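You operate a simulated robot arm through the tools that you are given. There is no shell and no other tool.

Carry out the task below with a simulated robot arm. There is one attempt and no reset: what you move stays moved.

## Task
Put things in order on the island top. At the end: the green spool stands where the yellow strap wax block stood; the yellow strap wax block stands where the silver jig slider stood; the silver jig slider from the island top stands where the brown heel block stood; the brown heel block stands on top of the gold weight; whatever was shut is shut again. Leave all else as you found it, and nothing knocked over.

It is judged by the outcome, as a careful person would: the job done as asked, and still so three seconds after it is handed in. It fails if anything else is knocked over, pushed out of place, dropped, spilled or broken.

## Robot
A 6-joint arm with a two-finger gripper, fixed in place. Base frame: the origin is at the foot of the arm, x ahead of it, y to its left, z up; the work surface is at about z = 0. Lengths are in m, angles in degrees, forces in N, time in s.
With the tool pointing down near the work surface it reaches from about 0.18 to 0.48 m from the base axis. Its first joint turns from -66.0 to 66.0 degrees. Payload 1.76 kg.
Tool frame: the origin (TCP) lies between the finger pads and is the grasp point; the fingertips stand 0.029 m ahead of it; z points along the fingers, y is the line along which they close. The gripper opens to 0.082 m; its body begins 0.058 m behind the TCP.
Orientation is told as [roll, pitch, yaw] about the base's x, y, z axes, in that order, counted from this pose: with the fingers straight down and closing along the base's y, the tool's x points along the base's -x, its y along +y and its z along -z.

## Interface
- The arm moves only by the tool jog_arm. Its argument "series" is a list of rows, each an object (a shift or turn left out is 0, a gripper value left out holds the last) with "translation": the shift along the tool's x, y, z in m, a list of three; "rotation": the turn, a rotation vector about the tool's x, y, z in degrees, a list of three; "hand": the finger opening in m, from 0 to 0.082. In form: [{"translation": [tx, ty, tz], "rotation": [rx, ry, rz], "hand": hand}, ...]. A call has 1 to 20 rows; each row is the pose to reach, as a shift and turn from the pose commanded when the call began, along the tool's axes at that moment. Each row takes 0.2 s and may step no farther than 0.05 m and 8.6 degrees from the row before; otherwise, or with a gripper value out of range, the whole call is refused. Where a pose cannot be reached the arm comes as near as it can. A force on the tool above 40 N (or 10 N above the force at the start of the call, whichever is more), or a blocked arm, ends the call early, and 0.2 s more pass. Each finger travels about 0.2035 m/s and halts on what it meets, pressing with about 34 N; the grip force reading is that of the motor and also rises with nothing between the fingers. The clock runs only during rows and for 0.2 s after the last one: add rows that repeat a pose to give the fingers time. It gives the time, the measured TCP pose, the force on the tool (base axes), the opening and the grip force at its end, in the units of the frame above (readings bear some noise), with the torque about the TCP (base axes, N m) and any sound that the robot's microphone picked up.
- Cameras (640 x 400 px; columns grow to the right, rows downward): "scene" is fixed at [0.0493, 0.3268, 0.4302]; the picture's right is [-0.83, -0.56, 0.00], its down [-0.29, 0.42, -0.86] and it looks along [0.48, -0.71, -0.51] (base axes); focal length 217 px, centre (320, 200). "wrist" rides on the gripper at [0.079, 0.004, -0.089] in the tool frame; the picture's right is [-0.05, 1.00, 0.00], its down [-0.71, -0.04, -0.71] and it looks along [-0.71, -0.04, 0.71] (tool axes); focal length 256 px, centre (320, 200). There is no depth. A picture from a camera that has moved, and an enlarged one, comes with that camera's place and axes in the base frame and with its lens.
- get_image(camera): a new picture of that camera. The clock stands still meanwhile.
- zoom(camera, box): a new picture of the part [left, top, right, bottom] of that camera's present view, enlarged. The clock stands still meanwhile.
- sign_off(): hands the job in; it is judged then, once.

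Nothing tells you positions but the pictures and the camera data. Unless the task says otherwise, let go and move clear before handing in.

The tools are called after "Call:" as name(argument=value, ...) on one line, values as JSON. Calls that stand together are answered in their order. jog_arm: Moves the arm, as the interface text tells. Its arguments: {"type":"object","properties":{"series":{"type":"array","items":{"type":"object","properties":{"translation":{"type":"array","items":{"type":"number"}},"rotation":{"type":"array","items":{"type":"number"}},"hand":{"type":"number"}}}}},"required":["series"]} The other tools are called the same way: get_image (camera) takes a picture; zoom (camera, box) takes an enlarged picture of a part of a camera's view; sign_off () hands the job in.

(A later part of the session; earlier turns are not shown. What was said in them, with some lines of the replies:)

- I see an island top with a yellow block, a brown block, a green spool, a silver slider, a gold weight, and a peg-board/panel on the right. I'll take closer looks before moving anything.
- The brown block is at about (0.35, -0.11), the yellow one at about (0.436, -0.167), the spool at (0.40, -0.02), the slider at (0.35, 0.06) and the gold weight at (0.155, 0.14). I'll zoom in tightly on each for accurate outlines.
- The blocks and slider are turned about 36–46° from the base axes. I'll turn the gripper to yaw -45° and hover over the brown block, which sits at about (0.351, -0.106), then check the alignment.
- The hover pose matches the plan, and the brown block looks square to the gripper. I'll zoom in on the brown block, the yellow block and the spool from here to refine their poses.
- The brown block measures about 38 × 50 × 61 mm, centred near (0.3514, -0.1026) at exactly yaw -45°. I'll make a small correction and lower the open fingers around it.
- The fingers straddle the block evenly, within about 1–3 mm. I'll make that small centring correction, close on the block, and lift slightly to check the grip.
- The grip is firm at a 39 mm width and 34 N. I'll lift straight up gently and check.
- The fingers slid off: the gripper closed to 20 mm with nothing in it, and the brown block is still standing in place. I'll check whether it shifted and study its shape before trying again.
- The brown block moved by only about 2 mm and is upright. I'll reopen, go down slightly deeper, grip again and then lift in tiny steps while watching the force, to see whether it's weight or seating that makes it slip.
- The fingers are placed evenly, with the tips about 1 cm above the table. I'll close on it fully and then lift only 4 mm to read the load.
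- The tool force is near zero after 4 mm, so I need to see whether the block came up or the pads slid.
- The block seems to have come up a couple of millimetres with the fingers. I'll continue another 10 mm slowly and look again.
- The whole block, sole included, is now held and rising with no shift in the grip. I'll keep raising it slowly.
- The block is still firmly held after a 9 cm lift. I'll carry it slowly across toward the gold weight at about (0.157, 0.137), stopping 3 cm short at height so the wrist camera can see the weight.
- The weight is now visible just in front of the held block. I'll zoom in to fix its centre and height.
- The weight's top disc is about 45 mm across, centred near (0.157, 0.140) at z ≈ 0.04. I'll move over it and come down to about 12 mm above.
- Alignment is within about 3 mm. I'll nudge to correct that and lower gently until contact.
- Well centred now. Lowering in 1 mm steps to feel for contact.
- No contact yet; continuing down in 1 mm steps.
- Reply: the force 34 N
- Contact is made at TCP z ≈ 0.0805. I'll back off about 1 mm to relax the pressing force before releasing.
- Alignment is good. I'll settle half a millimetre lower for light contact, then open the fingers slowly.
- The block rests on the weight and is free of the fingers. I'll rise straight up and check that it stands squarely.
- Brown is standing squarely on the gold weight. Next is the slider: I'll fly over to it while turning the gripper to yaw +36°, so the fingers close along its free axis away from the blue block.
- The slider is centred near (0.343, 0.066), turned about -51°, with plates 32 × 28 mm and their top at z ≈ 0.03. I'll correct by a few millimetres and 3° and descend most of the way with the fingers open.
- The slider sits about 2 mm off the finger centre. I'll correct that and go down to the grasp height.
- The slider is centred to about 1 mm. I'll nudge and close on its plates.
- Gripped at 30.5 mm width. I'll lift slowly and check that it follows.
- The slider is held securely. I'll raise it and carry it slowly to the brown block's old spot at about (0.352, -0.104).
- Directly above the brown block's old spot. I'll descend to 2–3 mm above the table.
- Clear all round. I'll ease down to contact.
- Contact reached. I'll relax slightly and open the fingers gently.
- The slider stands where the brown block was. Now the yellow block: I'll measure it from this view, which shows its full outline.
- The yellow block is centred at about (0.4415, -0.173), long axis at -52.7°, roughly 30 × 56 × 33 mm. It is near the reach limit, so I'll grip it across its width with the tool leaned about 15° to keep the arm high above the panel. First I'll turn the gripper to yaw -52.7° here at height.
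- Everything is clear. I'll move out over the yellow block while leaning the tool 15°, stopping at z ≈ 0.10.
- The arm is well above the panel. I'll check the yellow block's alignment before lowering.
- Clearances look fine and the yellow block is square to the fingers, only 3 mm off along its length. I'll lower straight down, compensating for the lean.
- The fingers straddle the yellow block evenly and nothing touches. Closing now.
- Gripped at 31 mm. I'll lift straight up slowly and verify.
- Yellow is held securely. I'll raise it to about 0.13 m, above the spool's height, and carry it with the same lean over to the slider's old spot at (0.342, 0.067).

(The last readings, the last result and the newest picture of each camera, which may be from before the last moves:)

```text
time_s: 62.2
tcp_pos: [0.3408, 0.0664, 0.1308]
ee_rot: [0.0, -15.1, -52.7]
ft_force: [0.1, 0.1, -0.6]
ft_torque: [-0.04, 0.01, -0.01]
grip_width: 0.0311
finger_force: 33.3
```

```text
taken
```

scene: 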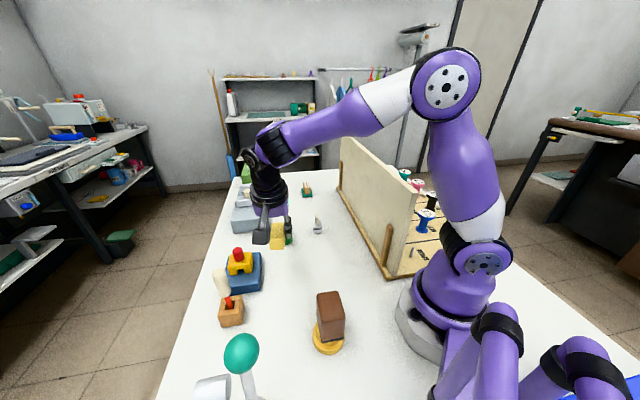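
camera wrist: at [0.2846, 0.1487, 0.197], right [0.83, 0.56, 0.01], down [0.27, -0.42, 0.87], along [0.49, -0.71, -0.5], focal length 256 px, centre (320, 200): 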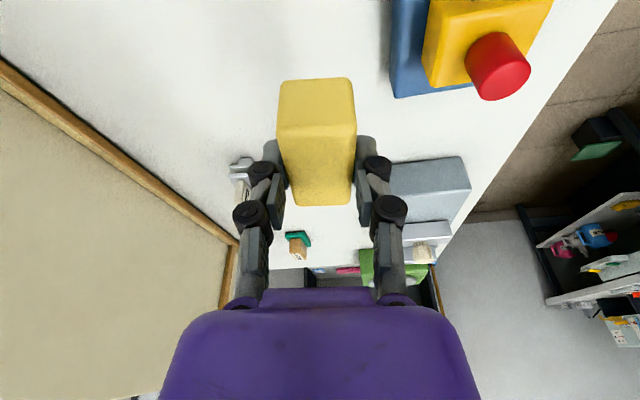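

The arm is right over the slider's old spot. I'll check the clearance to the blue block on the right before going down.

Call:
zoom(camera="wrist", box=[240, 0, 480, 150])

Call:
zoom(camera="scene", box=[200, 210, 310, 310])

```text
2.67 times, centred on (360, 75) of wrist
camera zoom: at [0.2846, 0.1487, 0.197], right [0.83, 0.56, 0.01], down [0.27, -0.42, 0.87], along [0.49, -0.71, -0.5], focal length 683 px, centre (213, 533)
```

zoom: 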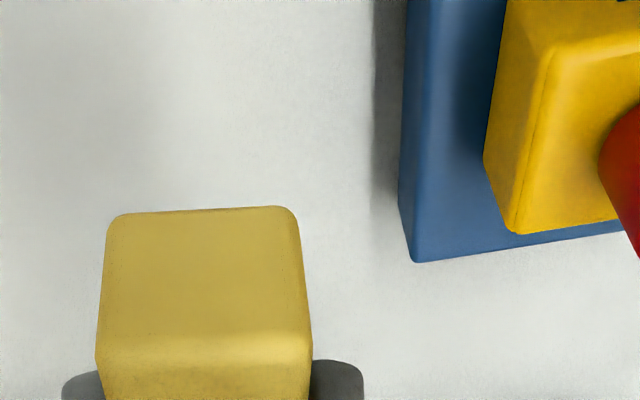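

```text
4.00 times, centred on (255, 260) of scene
camera zoom: at [0.0493, 0.3268, 0.4302], right [-0.83, -0.56, 0.0], down [-0.29, 0.42, -0.86], along [0.48, -0.71, -0.51], focal length 867 px, centre (580, -40)
```

zoom: 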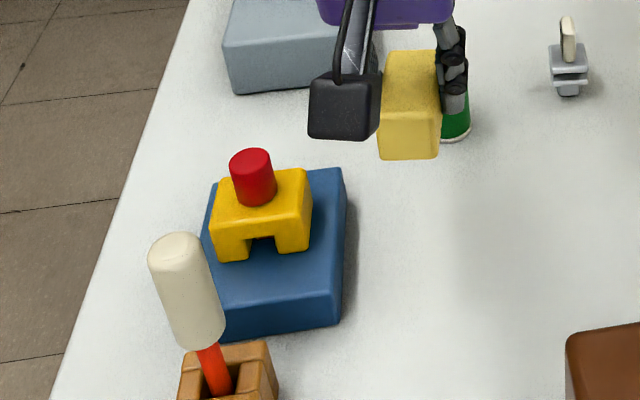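

Blue's near edge is about 51 mm from the finger centre line, so there's enough room. Lowering to a few millimetres above the table.

Call:
jog_arm(series=[{"translation": [0.002, 0.0004, 0.0097]}, {"translation": [0.0052, 0.0008, 0.0222]}, {"translation": [0.009, 0.0008, 0.0358]}, {"translation": [0.0127, 0.0008, 0.0493]}, {"translation": [0.0163, 0.0008, 0.0628]}, {"translation": [0.0197, 0.0008, 0.0754]}, {"translation": [0.0217, 0.0008, 0.0831]}, {"translation": [0.0227, 0.0008, 0.0869]}, {"translation": [0.0227, 0.0008, 0.0869]}])

Call:
zoom(camera="wrist", box=[180, 20, 480, 250])

Call:
zoom(camera="scene", box=[240, 220, 320, 290])

```text
time_s: 64.2
tcp_pos: [0.3441, 0.0649, 0.04]
ee_rot: [-0.1, -15.0, -52.7]
ft_force: [-0.2, 0.1, -1.1]
ft_torque: [-0.03, -0.01, 0.0]
grip_width: 0.0308
finger_force: 34.3
```

```text
1.74 times, centred on (330, 135) of wrist
camera zoom: at [0.2867, 0.1476, 0.1059], right [0.83, 0.56, 0.01], down [0.27, -0.42, 0.87], along [0.49, -0.71, -0.5], focal length 445 px, centre (303, 313)
```

zoom: 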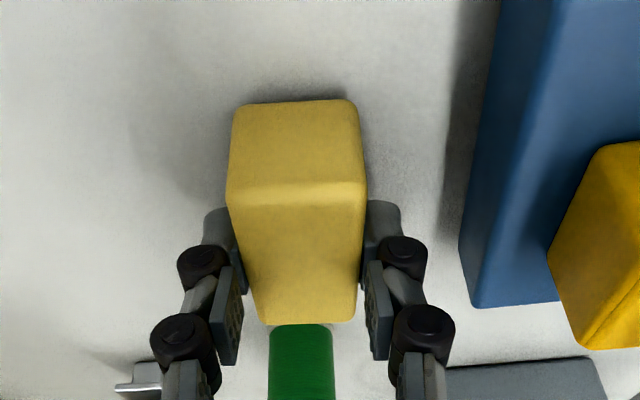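

```text
5.71 times, centred on (280, 255) of scene
camera zoom: at [0.0493, 0.3268, 0.4302], right [-0.83, -0.56, 0.0], down [-0.29, 0.42, -0.86], along [0.48, -0.71, -0.51], focal length 1238 px, centre (549, -114)
```

zoom: 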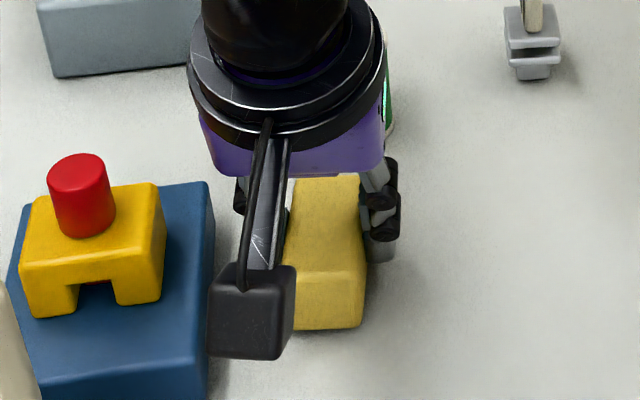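

About 3 mm to go. Easing down to contact.

Call:
jog_arm(series=[{"translation": [0.0003, 0, 0.001]}, {"translation": [0.0005, 0, 0.0019]}, {"translation": [0.0005, 0, 0.0019]}])

Call:
jog_arm(series=[{"translation": [0.0002, 0, 0.0008]}, {"translation": [0.0002, 0, 0.0008]}])

```text
time_s: 65.0
tcp_pos: [0.3417, 0.0666, 0.0382]
ee_rot: [0.0, -15.1, -52.7]
ft_force: [0.1, 0.6, -1.0]
ft_torque: [0.0, -0.04, 0.01]
grip_width: 0.031
finger_force: 34.1
```

```text
time_s: 65.6
tcp_pos: [0.3433, 0.0651, 0.0379]
ee_rot: [0.0, -15.0, -52.7]
ft_force: [0.1, 0.3, -0.4]
ft_torque: [0.0, -0.01, -0.03]
grip_width: 0.031
finger_force: 33.8
```

Call:
jog_arm(series=[{"translation": [0.0002, 0, 0.0007]}, {"translation": [0.0002, 0, 0.0007]}])

```text
time_s: 66.2
tcp_pos: [0.342, 0.0659, 0.0372]
ee_rot: [0.0, -15.0, -52.7]
ft_force: [-0.7, 0.1, 0.5]
ft_torque: [-0.04, 0.01, -0.03]
grip_width: 0.0308
finger_force: 34.2
```

Call:
jog_arm(series=[{"translation": [0.0002, 0, 0.0006]}, {"translation": [0.0002, 0, 0.0006]}])

```text
time_s: 66.8
tcp_pos: [0.3424, 0.065, 0.0377]
ee_rot: [0.1, -14.9, -52.7]
ft_force: [-6.0, 1.6, 18.6]
ft_torque: [0.02, 0.22, 0.04]
grip_width: 0.0309
finger_force: 33.9
```

Contact felt. Backing off half a millimetre and opening slowly to only 46 mm, to stay clear of the blue block.

Call:
jog_arm(series=[{"translation": [-0.0001, 0, -0.0005]}, {"translation": [-0.0001, 0, -0.0005], "hand": 0.03}, {"translation": [-0.0001, 0, -0.0005], "hand": 0.034}, {"translation": [-0.0001, 0, -0.0005], "hand": 0.038}, {"translation": [-0.0001, 0, -0.0005], "hand": 0.042}, {"translation": [-0.0001, 0, -0.0005], "hand": 0.046}, {"translation": [-0.0001, 0, -0.0005], "hand": 0.046}])

Call:
zoom(camera="wrist", box=[180, 20, 480, 250])

```text
time_s: 68.4
tcp_pos: [0.3423, 0.0651, 0.0369]
ee_rot: [0.0, -15.0, -52.7]
ft_force: [-0.3, 0.2, 1.0]
ft_torque: [0.01, -0.01, 0.0]
grip_width: 0.0461
finger_force: 0.1
```

```text
1.74 times, centred on (330, 135) of wrist
camera zoom: at [0.2856, 0.1478, 0.1022], right [0.83, 0.56, 0.01], down [0.27, -0.42, 0.87], along [0.49, -0.71, -0.5], focal length 445 px, centre (303, 313)
```

zoom: 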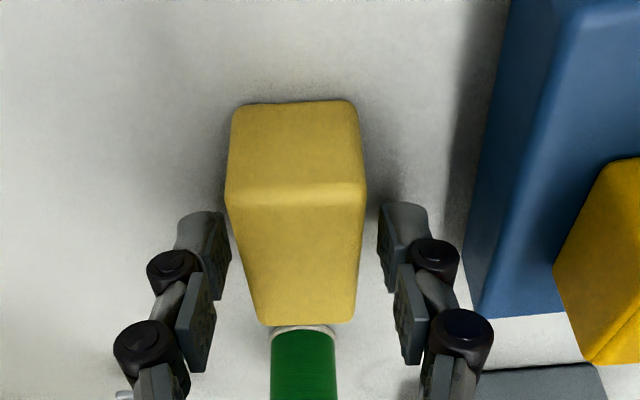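

Yellow is released and standing. I'll withdraw straight up and inspect.

Call:
jog_arm(series=[{"translation": [-0.0016, 0, -0.0058]}, {"translation": [-0.0052, 0, -0.0193]}, {"translation": [-0.0091, 0, -0.0338]}, {"translation": [-0.0142, 0, -0.0531]}, {"translation": [-0.0194, 0, -0.0724]}, {"translation": [-0.0246, 0, -0.0918]}, {"translation": [-0.0285, 0, -0.1062]}, {"translation": [-0.0285, 0, -0.1062]}])

Call:
get_image(camera="wrist")

Call:
get_image(camera="scene")

```text
time_s: 70.2
tcp_pos: [0.3418, 0.0655, 0.1473]
ee_rot: [0.0, -15.0, -52.8]
ft_force: [-0.9, -0.4, 0.7]
ft_torque: [0.01, -0.02, 0.0]
grip_width: 0.0459
finger_force: 0.1
```

```text
taken
camera wrist: at [0.2856, 0.1489, 0.2128], right [0.83, 0.56, 0.01], down [0.27, -0.42, 0.87], along [0.49, -0.71, -0.5], focal length 256 px, centre (320, 200)
```

wrist: 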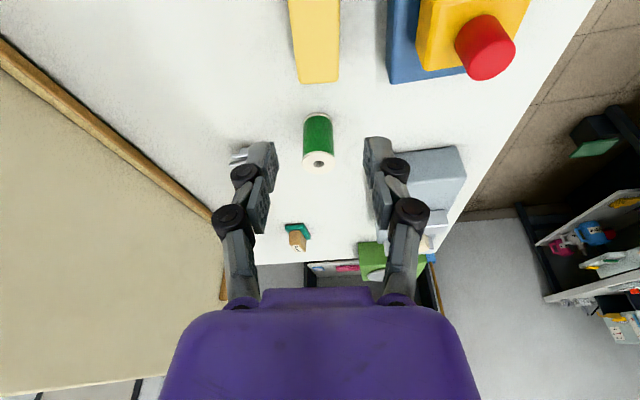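

```text
taken
```

scene: 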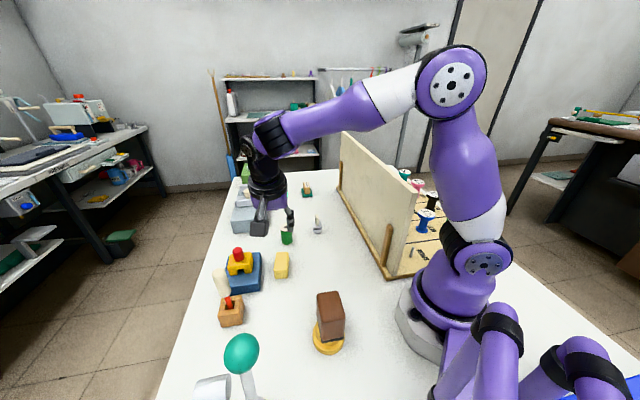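

Yellow stands in the slider's old place. Next the green spool at about (0.397, -0.018): I'll move over it with the same lean and open the fingers.

Call:
jog_arm(series=[{"translation": [-0.0145, -0.001, 0.0039], "hand": 0.06}, {"translation": [-0.0337, -0.0023, 0.009], "hand": 0.06}, {"translation": [-0.053, -0.0036, 0.0142], "hand": 0.06}, {"translation": [-0.0722, -0.0049, 0.0194], "hand": 0.06}, {"translation": [-0.0915, -0.0062, 0.0245], "hand": 0.06}, {"translation": [-0.0963, -0.0066, 0.0258], "hand": 0.06}, {"translation": [-0.0924, -0.0066, 0.0403], "hand": 0.06}, {"translation": [-0.0885, -0.0066, 0.0548], "hand": 0.06}, {"translation": [-0.0885, -0.0066, 0.0548], "hand": 0.06}])

Call:
get_image(camera="wrist")

Call:
zoom(camera="wrist", box=[260, 0, 380, 120])

Call:
zoom(camera="scene", box=[240, 180, 340, 280])

```text
time_s: 72.2
tcp_pos: [0.3949, -0.0151, 0.1174]
ee_rot: [0.0, -15.0, -52.7]
ft_force: [-0.7, 0.4, 0.6]
ft_torque: [-0.03, 0.03, 0.01]
grip_width: 0.0601
finger_force: 0.1
```

```text
taken
camera wrist: at [0.3399, 0.0659, 0.183], right [0.83, 0.56, 0.01], down [0.27, -0.42, 0.87], along [0.49, -0.71, -0.5], focal length 256 px, centre (320, 200)
```

wrist: 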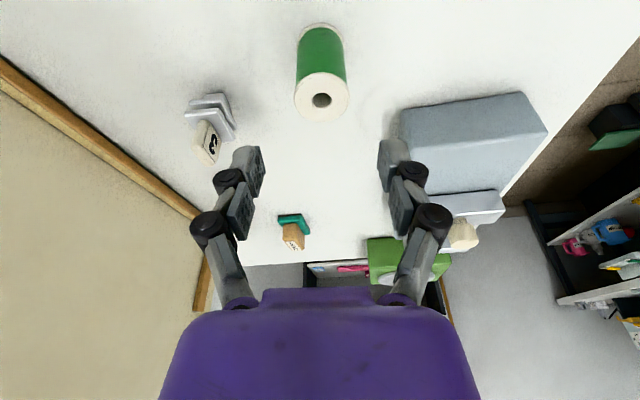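

```text
3.33 times, centred on (320, 60) of wrist
camera zoom: at [0.3399, 0.0659, 0.183], right [0.83, 0.56, 0.01], down [0.27, -0.42, 0.87], along [0.49, -0.71, -0.5], focal length 853 px, centre (320, 667)
```

zoom: 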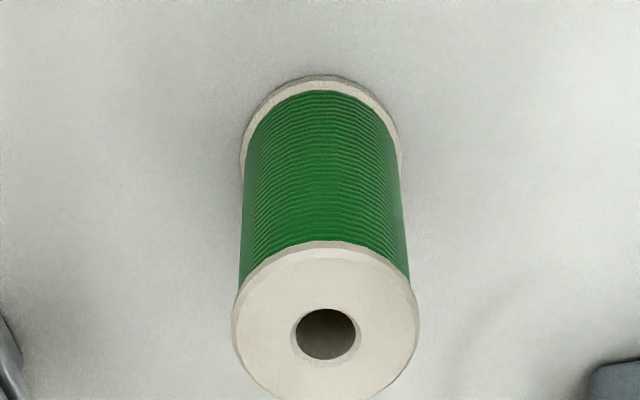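

```text
4.00 times, centred on (290, 230) of scene
camera zoom: at [0.0493, 0.3268, 0.4302], right [-0.83, -0.56, 0.0], down [-0.29, 0.42, -0.86], along [0.48, -0.71, -0.51], focal length 867 px, centre (440, 80)
```

zoom: 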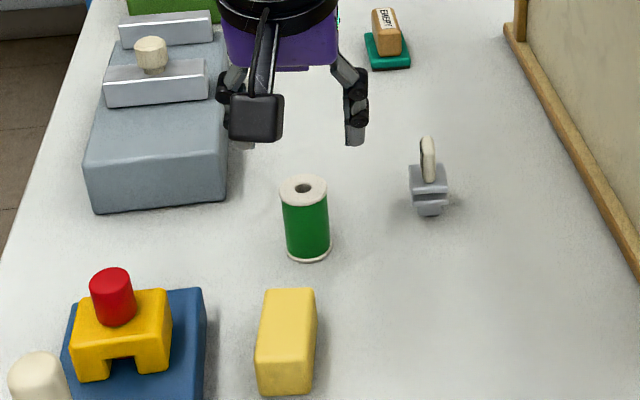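

The spool is about 3 mm ahead and 2 mm to the right of the finger centre. I'll correct that and lower straight down around it.

Call:
jog_arm(series=[{"translation": [-0.0003, 0.001, 0.0105]}, {"translation": [0.0023, 0.002, 0.0201]}, {"translation": [0.0055, 0.002, 0.0322]}, {"translation": [0.0087, 0.002, 0.0443]}, {"translation": [0.0118, 0.002, 0.0559]}, {"translation": [0.0146, 0.002, 0.0662]}, {"translation": [0.0166, 0.002, 0.0737]}, {"translation": [0.0179, 0.002, 0.0786]}, {"translation": [0.0179, 0.002, 0.0786]}])

Call:
zoom(camera="wrist", box=[180, 40, 460, 240])

Call:
zoom(camera="scene", box=[250, 190, 330, 270])

```text
time_s: 74.2
tcp_pos: [0.4015, -0.0167, 0.0357]
ee_rot: [0.0, -15.0, -52.7]
ft_force: [-0.3, -0.1, -0.5]
ft_torque: [0.0, -0.03, 0.03]
grip_width: 0.0599
finger_force: 0.1
```

```text
2.00 times, centred on (320, 140) of wrist
camera zoom: at [0.3451, 0.0648, 0.1024], right [0.83, 0.56, 0.01], down [0.27, -0.42, 0.87], along [0.49, -0.71, -0.5], focal length 512 px, centre (320, 320)
```

zoom: 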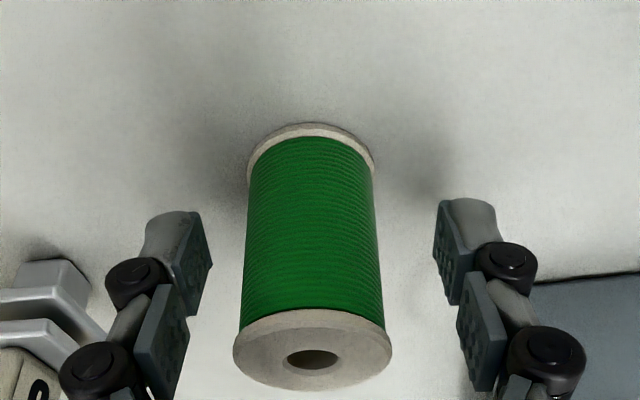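

```text
5.00 times, centred on (290, 230) of scene
camera zoom: at [0.0493, 0.3268, 0.4302], right [-0.83, -0.56, 0.0], down [-0.29, 0.42, -0.86], along [0.48, -0.71, -0.51], focal length 1084 px, centre (470, 50)
```

zoom: 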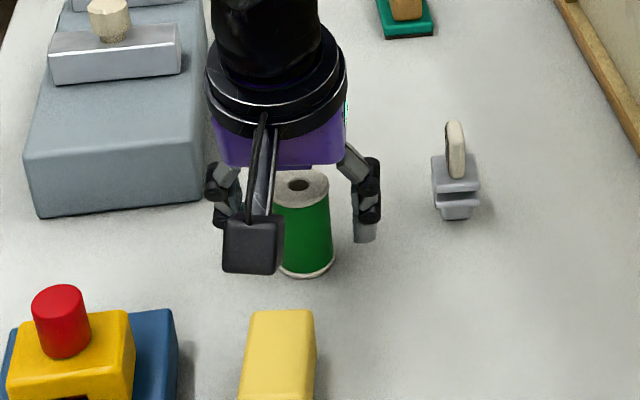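

The spool is centred along the fingers and about 1.7 mm left. I'll nudge and close gently.

Call:
jog_arm(series=[{"translation": [0, -0.0017, 0]}, {"translation": [0, -0.0017, 0], "hand": 0.048}, {"translation": [0, -0.0017, 0], "hand": 0.038}, {"translation": [0, -0.0017, 0], "hand": 0.03}, {"translation": [0, -0.0017, 0], "hand": 0.01}, {"translation": [0, -0.0017, 0], "hand": 0.0}, {"translation": [0, -0.0017, 0], "hand": 0.0}])

Call:
zoom(camera="wrist", box=[180, 40, 460, 240])

```text
time_s: 75.8
tcp_pos: [0.4001, -0.019, 0.0364]
ee_rot: [0.0, -15.0, -52.7]
ft_force: [-0.7, -0.2, 2.6]
ft_torque: [0.0, 0.07, 0.02]
grip_width: 0.032
finger_force: 33.8
```

```text
2.00 times, centred on (320, 140) of wrist
camera zoom: at [0.3446, 0.0632, 0.1018], right [0.83, 0.56, 0.01], down [0.27, -0.42, 0.87], along [0.49, -0.71, -0.5], focal length 512 px, centre (320, 320)
```

zoom: 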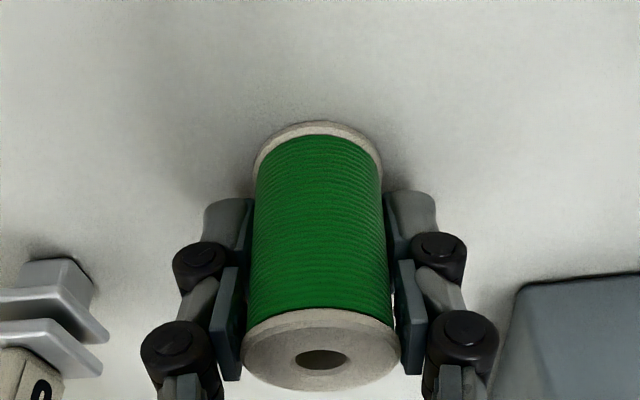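

Gripped at 32 mm with the spool upright. Lifting slowly.

Call:
jog_arm(series=[{"translation": [-0.0003, 0, -0.001]}, {"translation": [-0.0008, 0, -0.0029]}, {"translation": [-0.0016, 0, -0.0058]}, {"translation": [-0.0026, 0, -0.0097]}, {"translation": [-0.0039, 0, -0.0145]}, {"translation": [-0.0039, 0, -0.0145]}])

Call:
zoom(camera="wrist", box=[180, 40, 460, 240])

Call:
zoom(camera="scene", box=[250, 190, 330, 270])

```text
time_s: 77.2
tcp_pos: [0.4004, -0.02, 0.0517]
ee_rot: [0.0, -15.1, -52.7]
ft_force: [-0.2, -0.6, -0.8]
ft_torque: [0.01, 0.0, 0.03]
grip_width: 0.0322
finger_force: 34.7
```

```text
2.00 times, centred on (320, 140) of wrist
camera zoom: at [0.3435, 0.0628, 0.1177], right [0.83, 0.56, 0.01], down [0.27, -0.42, 0.87], along [0.49, -0.71, -0.5], focal length 512 px, centre (320, 320)
```

zoom: 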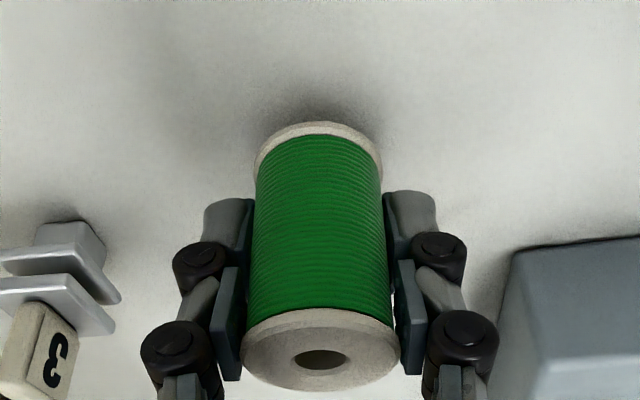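

```text
5.00 times, centred on (290, 230) of scene
camera zoom: at [0.0493, 0.3268, 0.4302], right [-0.83, -0.56, 0.0], down [-0.29, 0.42, -0.86], along [0.48, -0.71, -0.51], focal length 1084 px, centre (470, 50)
```

zoom: 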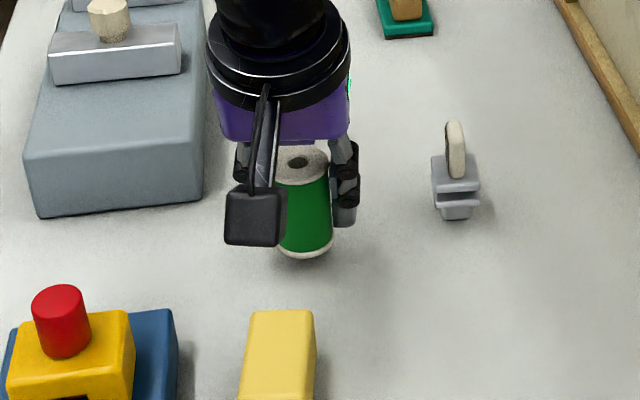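

The spool is upright in the grip. I'll raise it to 0.10 m and carry it to the yellow block's old spot at (0.4425, -0.174).

Call:
jog_arm(series=[{"translation": [-0.0025, 0, -0.0093]}, {"translation": [-0.0069, 0, -0.0257]}, {"translation": [-0.0125, 0, -0.0467]}, {"translation": [-0.0197, -0.003, -0.0448]}, {"translation": [-0.0326, -0.0085, -0.0413]}, {"translation": [-0.0484, -0.0151, -0.0371]}, {"translation": [-0.0642, -0.0217, -0.0328]}, {"translation": [-0.08, -0.0284, -0.0286]}, {"translation": [-0.0958, -0.035, -0.0244]}, {"translation": [-0.1116, -0.0417, -0.0201]}, {"translation": [-0.1274, -0.0483, -0.0159]}, {"translation": [-0.1417, -0.0544, -0.012]}, {"translation": [-0.1518, -0.0586, -0.0094]}, {"translation": [-0.1561, -0.0604, -0.0082]}, {"translation": [-0.1561, -0.0604, -0.0082]}])

Call:
get_image(camera="wrist")

Call:
get_image(camera="scene")

```text
time_s: 80.4
tcp_pos: [0.4402, -0.1752, 0.1013]
ee_rot: [0.0, -14.9, -52.8]
ft_force: [0.8, 0.1, -0.6]
ft_torque: [0.03, -0.03, 0.0]
grip_width: 0.032
finger_force: 33.8
```

```text
taken
camera wrist: at [0.3847, -0.0927, 0.167], right [0.83, 0.56, 0.01], down [0.27, -0.42, 0.87], along [0.49, -0.71, -0.5], focal length 256 px, centre (320, 200)
```

wrist: 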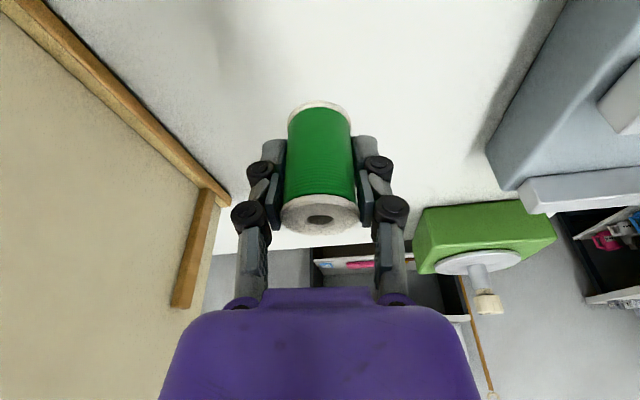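

```text
taken
```

scene: 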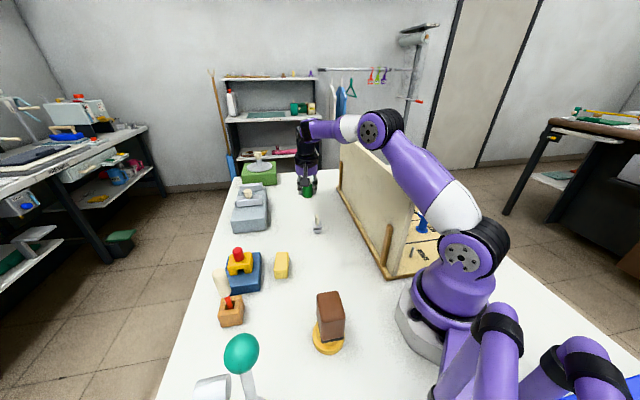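

Over the target. Lowering to a few millimetres above the table.

Call:
jog_arm(series=[{"translation": [0.0018, 0.0008, 0.0068]}, {"translation": [0.0047, 0.0015, 0.0174]}, {"translation": [0.0078, 0.0015, 0.029]}, {"translation": [0.0109, 0.0015, 0.0406]}, {"translation": [0.0135, 0.0015, 0.0502]}, {"translation": [0.015, 0.0015, 0.056]}, {"translation": [0.0158, 0.0015, 0.0589]}, {"translation": [0.0158, 0.0015, 0.0589]}])

Call:
zoom(camera="scene", box=[280, 160, 350, 240])

Call:
zoom(camera="wrist", box=[180, 40, 460, 240])

```text
time_s: 82.2
tcp_pos: [0.4441, -0.1734, 0.0387]
ee_rot: [0.0, -15.0, -52.7]
ft_force: [-0.9, 0.1, -0.9]
ft_torque: [0.02, 0.02, -0.01]
grip_width: 0.0322
finger_force: 34.5
```

```text
5.00 times, centred on (315, 200) of scene
camera zoom: at [0.0493, 0.3268, 0.4302], right [-0.83, -0.56, 0.0], down [-0.29, 0.42, -0.86], along [0.48, -0.71, -0.51], focal length 1084 px, centre (345, 200)
```

zoom: 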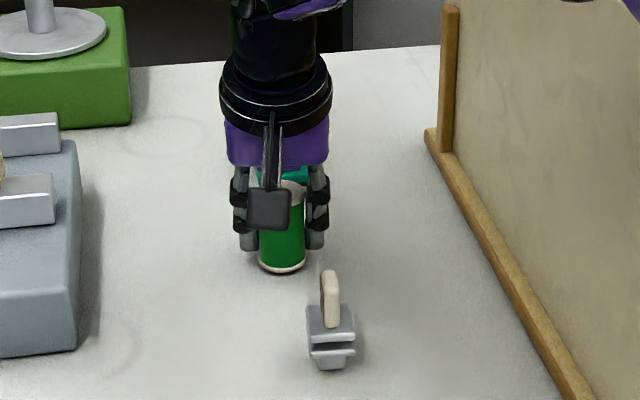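

```text
2.00 times, centred on (320, 140) of wrist
camera zoom: at [0.3871, -0.0918, 0.1049], right [0.83, 0.56, 0.01], down [0.27, -0.42, 0.87], along [0.49, -0.71, -0.5], focal length 512 px, centre (320, 320)
```

zoom: 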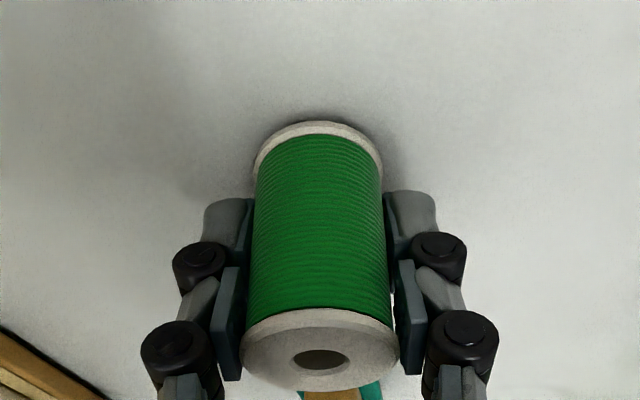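

Call:
jog_arm(series=[{"translation": [0.0003, 0, 0.001]}, {"translation": [0.0005, 0, 0.0019]}, {"translation": [0.0005, 0, 0.0019]}])

Call:
jog_arm(series=[{"translation": [0.0002, 0, 0.0007]}, {"translation": [0.0002, 0, 0.0007]}])

```text
time_s: 83.0
tcp_pos: [0.4427, -0.1736, 0.0365]
ee_rot: [0.0, -15.1, -52.8]
ft_force: [-0.3, 0.7, 0.5]
ft_torque: [-0.03, -0.03, -0.03]
grip_width: 0.0323
finger_force: 33.9
```

```text
time_s: 83.6
tcp_pos: [0.4435, -0.1734, 0.038]
ee_rot: [0.0, -15.0, -52.7]
ft_force: [0.7, -0.3, -0.9]
ft_torque: [0.04, 0.0, -0.01]
grip_width: 0.0322
finger_force: 34.5
```

I sense no contact yet with the spool about a millimetre above the table, so I'll keep easing down.

Call:
jog_arm(series=[{"translation": [0.0002, 0, 0.0007]}, {"translation": [0.0002, 0, 0.0007]}])

```text
time_s: 84.2
tcp_pos: [0.4429, -0.1729, 0.0359]
ee_rot: [-0.1, -15.0, -52.6]
ft_force: [-1.5, 0.4, 2.1]
ft_torque: [0.02, 0.04, -0.04]
grip_width: 0.0322
finger_force: 34.1
```

Light contact at about 2 N, which is ideal. Opening the fingers gently.

Call:
jog_arm(series=[{"hand": 0.031}, {"hand": 0.034}, {"hand": 0.037}, {"hand": 0.042}, {"hand": 0.048}, {"hand": 0.056}, {"hand": 0.06}, {"hand": 0.06}])

Call:
zoom(camera="wrist", box=[180, 40, 460, 240])

```text
time_s: 86.0
tcp_pos: [0.4411, -0.1735, 0.036]
ee_rot: [0.0, -15.0, -52.7]
ft_force: [-0.2, -0.1, 0.2]
ft_torque: [0.0, -0.01, -0.03]
grip_width: 0.06
finger_force: 0.0
```

```text
2.00 times, centred on (320, 140) of wrist
camera zoom: at [0.3862, -0.0913, 0.1018], right [0.83, 0.56, 0.01], down [0.27, -0.42, 0.87], along [0.49, -0.71, -0.5], focal length 512 px, centre (320, 320)
```

zoom: 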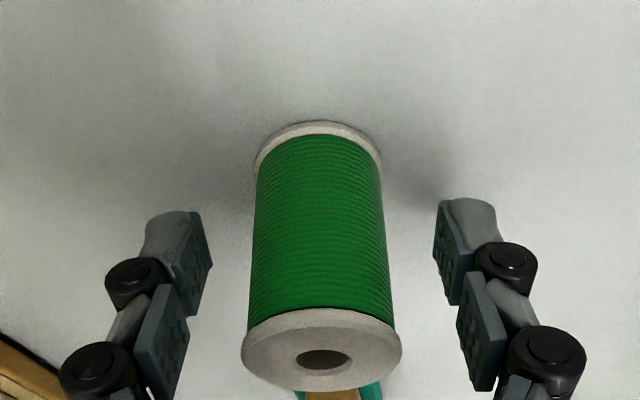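

The spool stands free. I'll rise straight up, then back away toward a neutral position.

Call:
jog_arm(series=[{"translation": [-0.0016, 0, -0.0058]}, {"translation": [-0.0052, 0, -0.0193]}, {"translation": [-0.0096, 0, -0.0357]}, {"translation": [-0.0142, 0, -0.0531]}, {"translation": [-0.0194, 0, -0.0724]}, {"translation": [-0.0246, 0, -0.0918]}, {"translation": [-0.0285, 0, -0.1062]}, {"translation": [-0.0285, 0, -0.1062]}])

Call:
get_image(camera="wrist")

Call:
get_image(camera="scene")

```text
time_s: 87.8
tcp_pos: [0.4429, -0.1752, 0.1456]
ee_rot: [0.0, -15.0, -52.7]
ft_force: [0.6, 1.3, 0.4]
ft_torque: [0.01, 0.01, -0.02]
grip_width: 0.0599
finger_force: 0.1
```

```text
taken
camera wrist: at [0.3866, -0.0916, 0.2106], right [0.83, 0.56, 0.01], down [0.27, -0.42, 0.87], along [0.49, -0.71, -0.5], focal length 256 px, centre (320, 200)
```

wrist: 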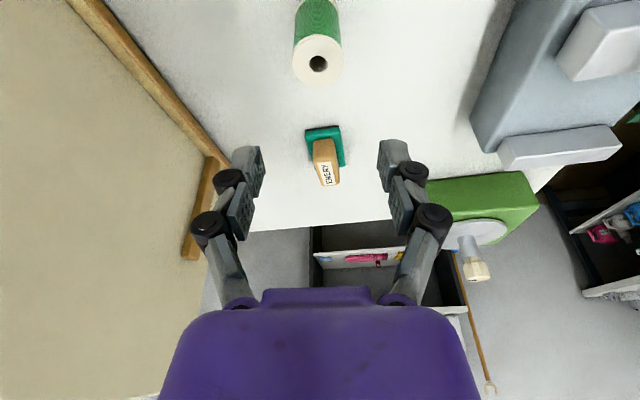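

```text
taken
```

scene: 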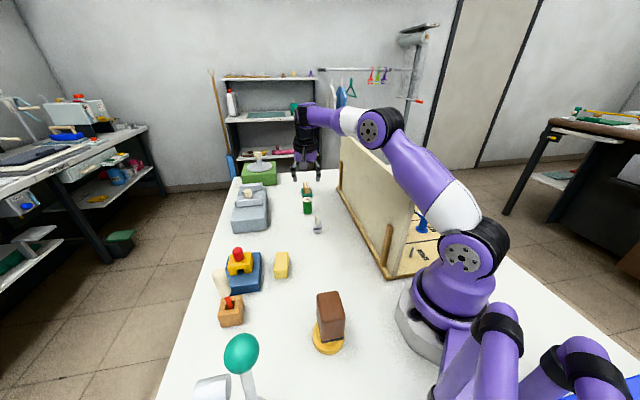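

All four pieces are placed. I'll retreat up and back to a neutral pose before the final check.

Call:
jog_arm(series=[{"translation": [-0.0052, 0, -0.0193]}, {"translation": [-0.0104, 0, -0.0386]}, {"translation": [0.004, -0.0005, -0.055], "rotation": [0, 1, 0]}, {"translation": [0.024, -0.001, -0.07], "rotation": [0, 2.5, 0]}, {"translation": [0.048, -0.0015, -0.082], "rotation": [0, 4, 0]}, {"translation": [0.072, -0.002, -0.094], "rotation": [0, 6, 0]}, {"translation": [0.096, -0.0027, -0.106], "rotation": [0, 8, 0]}, {"translation": [0.12, -0.0033, -0.118], "rotation": [0, 10, 0]}, {"translation": [0.144, -0.004, -0.13], "rotation": [0, 12, 0]}, {"translation": [0.168, -0.0047, -0.143], "rotation": [0, 13.5, 0]}, {"translation": [0.1904, -0.0053, -0.1545], "rotation": [0, 15, 0]}, {"translation": [0.1904, -0.0053, -0.1545], "rotation": [0, 15, 0]}])

Call:
get_image(camera="wrist")

Call:
get_image(camera="scene")

Call:
zoom(camera="scene", box=[200, 150, 360, 250])

Call:
zoom(camera="scene", box=[180, 230, 390, 365])

```text
time_s: 90.4
tcp_pos: [0.3024, 0.0005, 0.2447]
ee_rot: [0.0, 0.0, -52.7]
ft_force: [-0.6, -0.5, -0.3]
ft_torque: [-0.04, 0.01, 0.0]
grip_width: 0.0601
finger_force: 0.0
out of reach, approached as far as the arm can: row 2, 3, 4
```

```text
taken
camera wrist: at [0.2583, 0.067, 0.334], right [0.83, 0.56, 0.0], down [0.4, -0.58, 0.71], along [0.4, -0.58, -0.71], focal length 256 px, centre (320, 200)
```

wrist: 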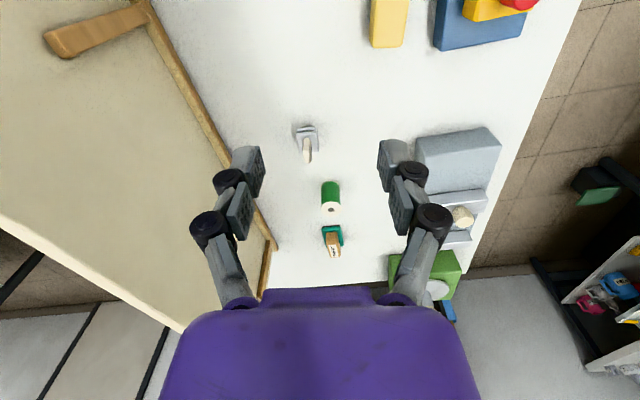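

```text
taken
```

scene: 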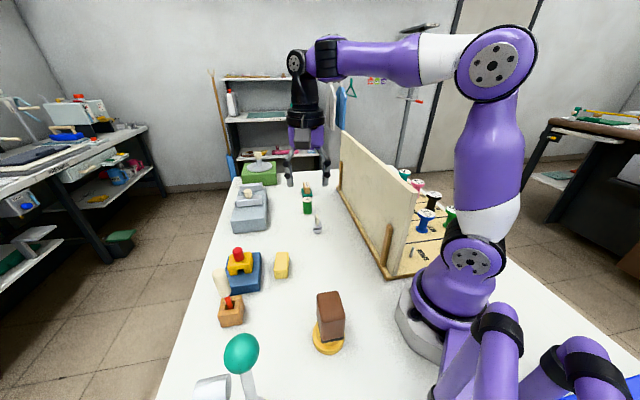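

```text
4.00 times, centred on (280, 200) of scene
camera zoom: at [0.0493, 0.3268, 0.4302], right [-0.83, -0.56, 0.0], down [-0.29, 0.42, -0.86], along [0.48, -0.71, -0.51], focal length 867 px, centre (480, 200)
```

zoom: 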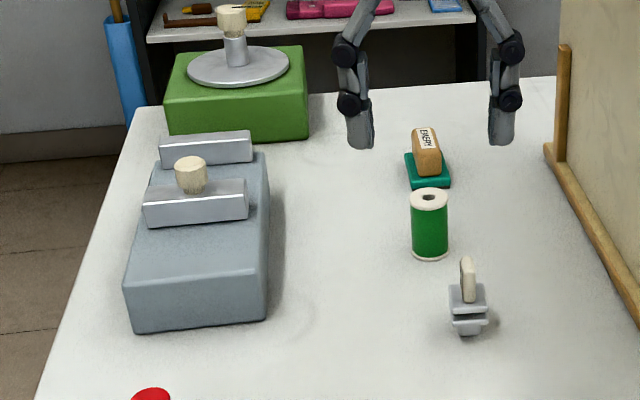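

```text
2.96 times, centred on (285, 298) of scene
camera zoom: at [0.0493, 0.3268, 0.4302], right [-0.83, -0.56, 0.0], down [-0.29, 0.42, -0.86], along [0.48, -0.71, -0.51], focal length 642 px, centre (424, -89)
```

zoom: 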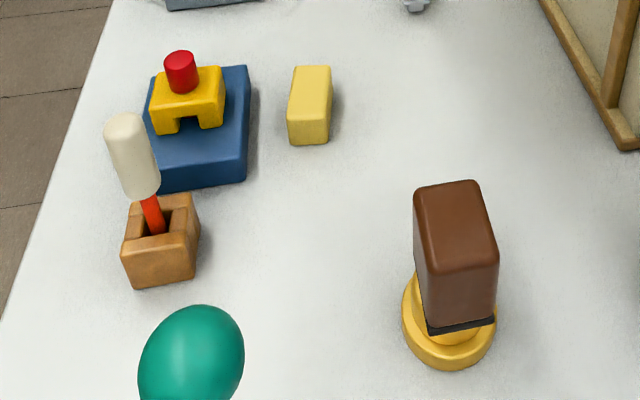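

Final check: the spool stands at yellow's old spot, yellow at the slider's, the slider at brown's, and brown upright on the gold weight. The other objects look undisturbed, I opened nothing, and the gripper is clear, so I'm handing in.

Call:
sign_off()

```text
The job is handed in.
```

I moved all four pieces and handed the job in. In the final pictures each one stands upright where you asked:

| Piece | Now stands |
|---|---|
| Brown heel block | on top of the gold weight |
| Silver jig slider | where the brown heel block stood |
| Yellow strap wax block | where the silver jig slider stood |
| Green spool | where the yellow strap wax block stood |

By my measurements from the pictures, the slider, yellow block and spool are each within about 3 mm of the old spots.

My first grip on the brown block slipped as I started to lift. The block stayed upright and shifted only about 2 mm, and the second grip held.

I opened nothing, so there was nothing to shut again. The other objects look undisturbed in the final pictures, and the gripper was empty and clear of everything at hand-in.
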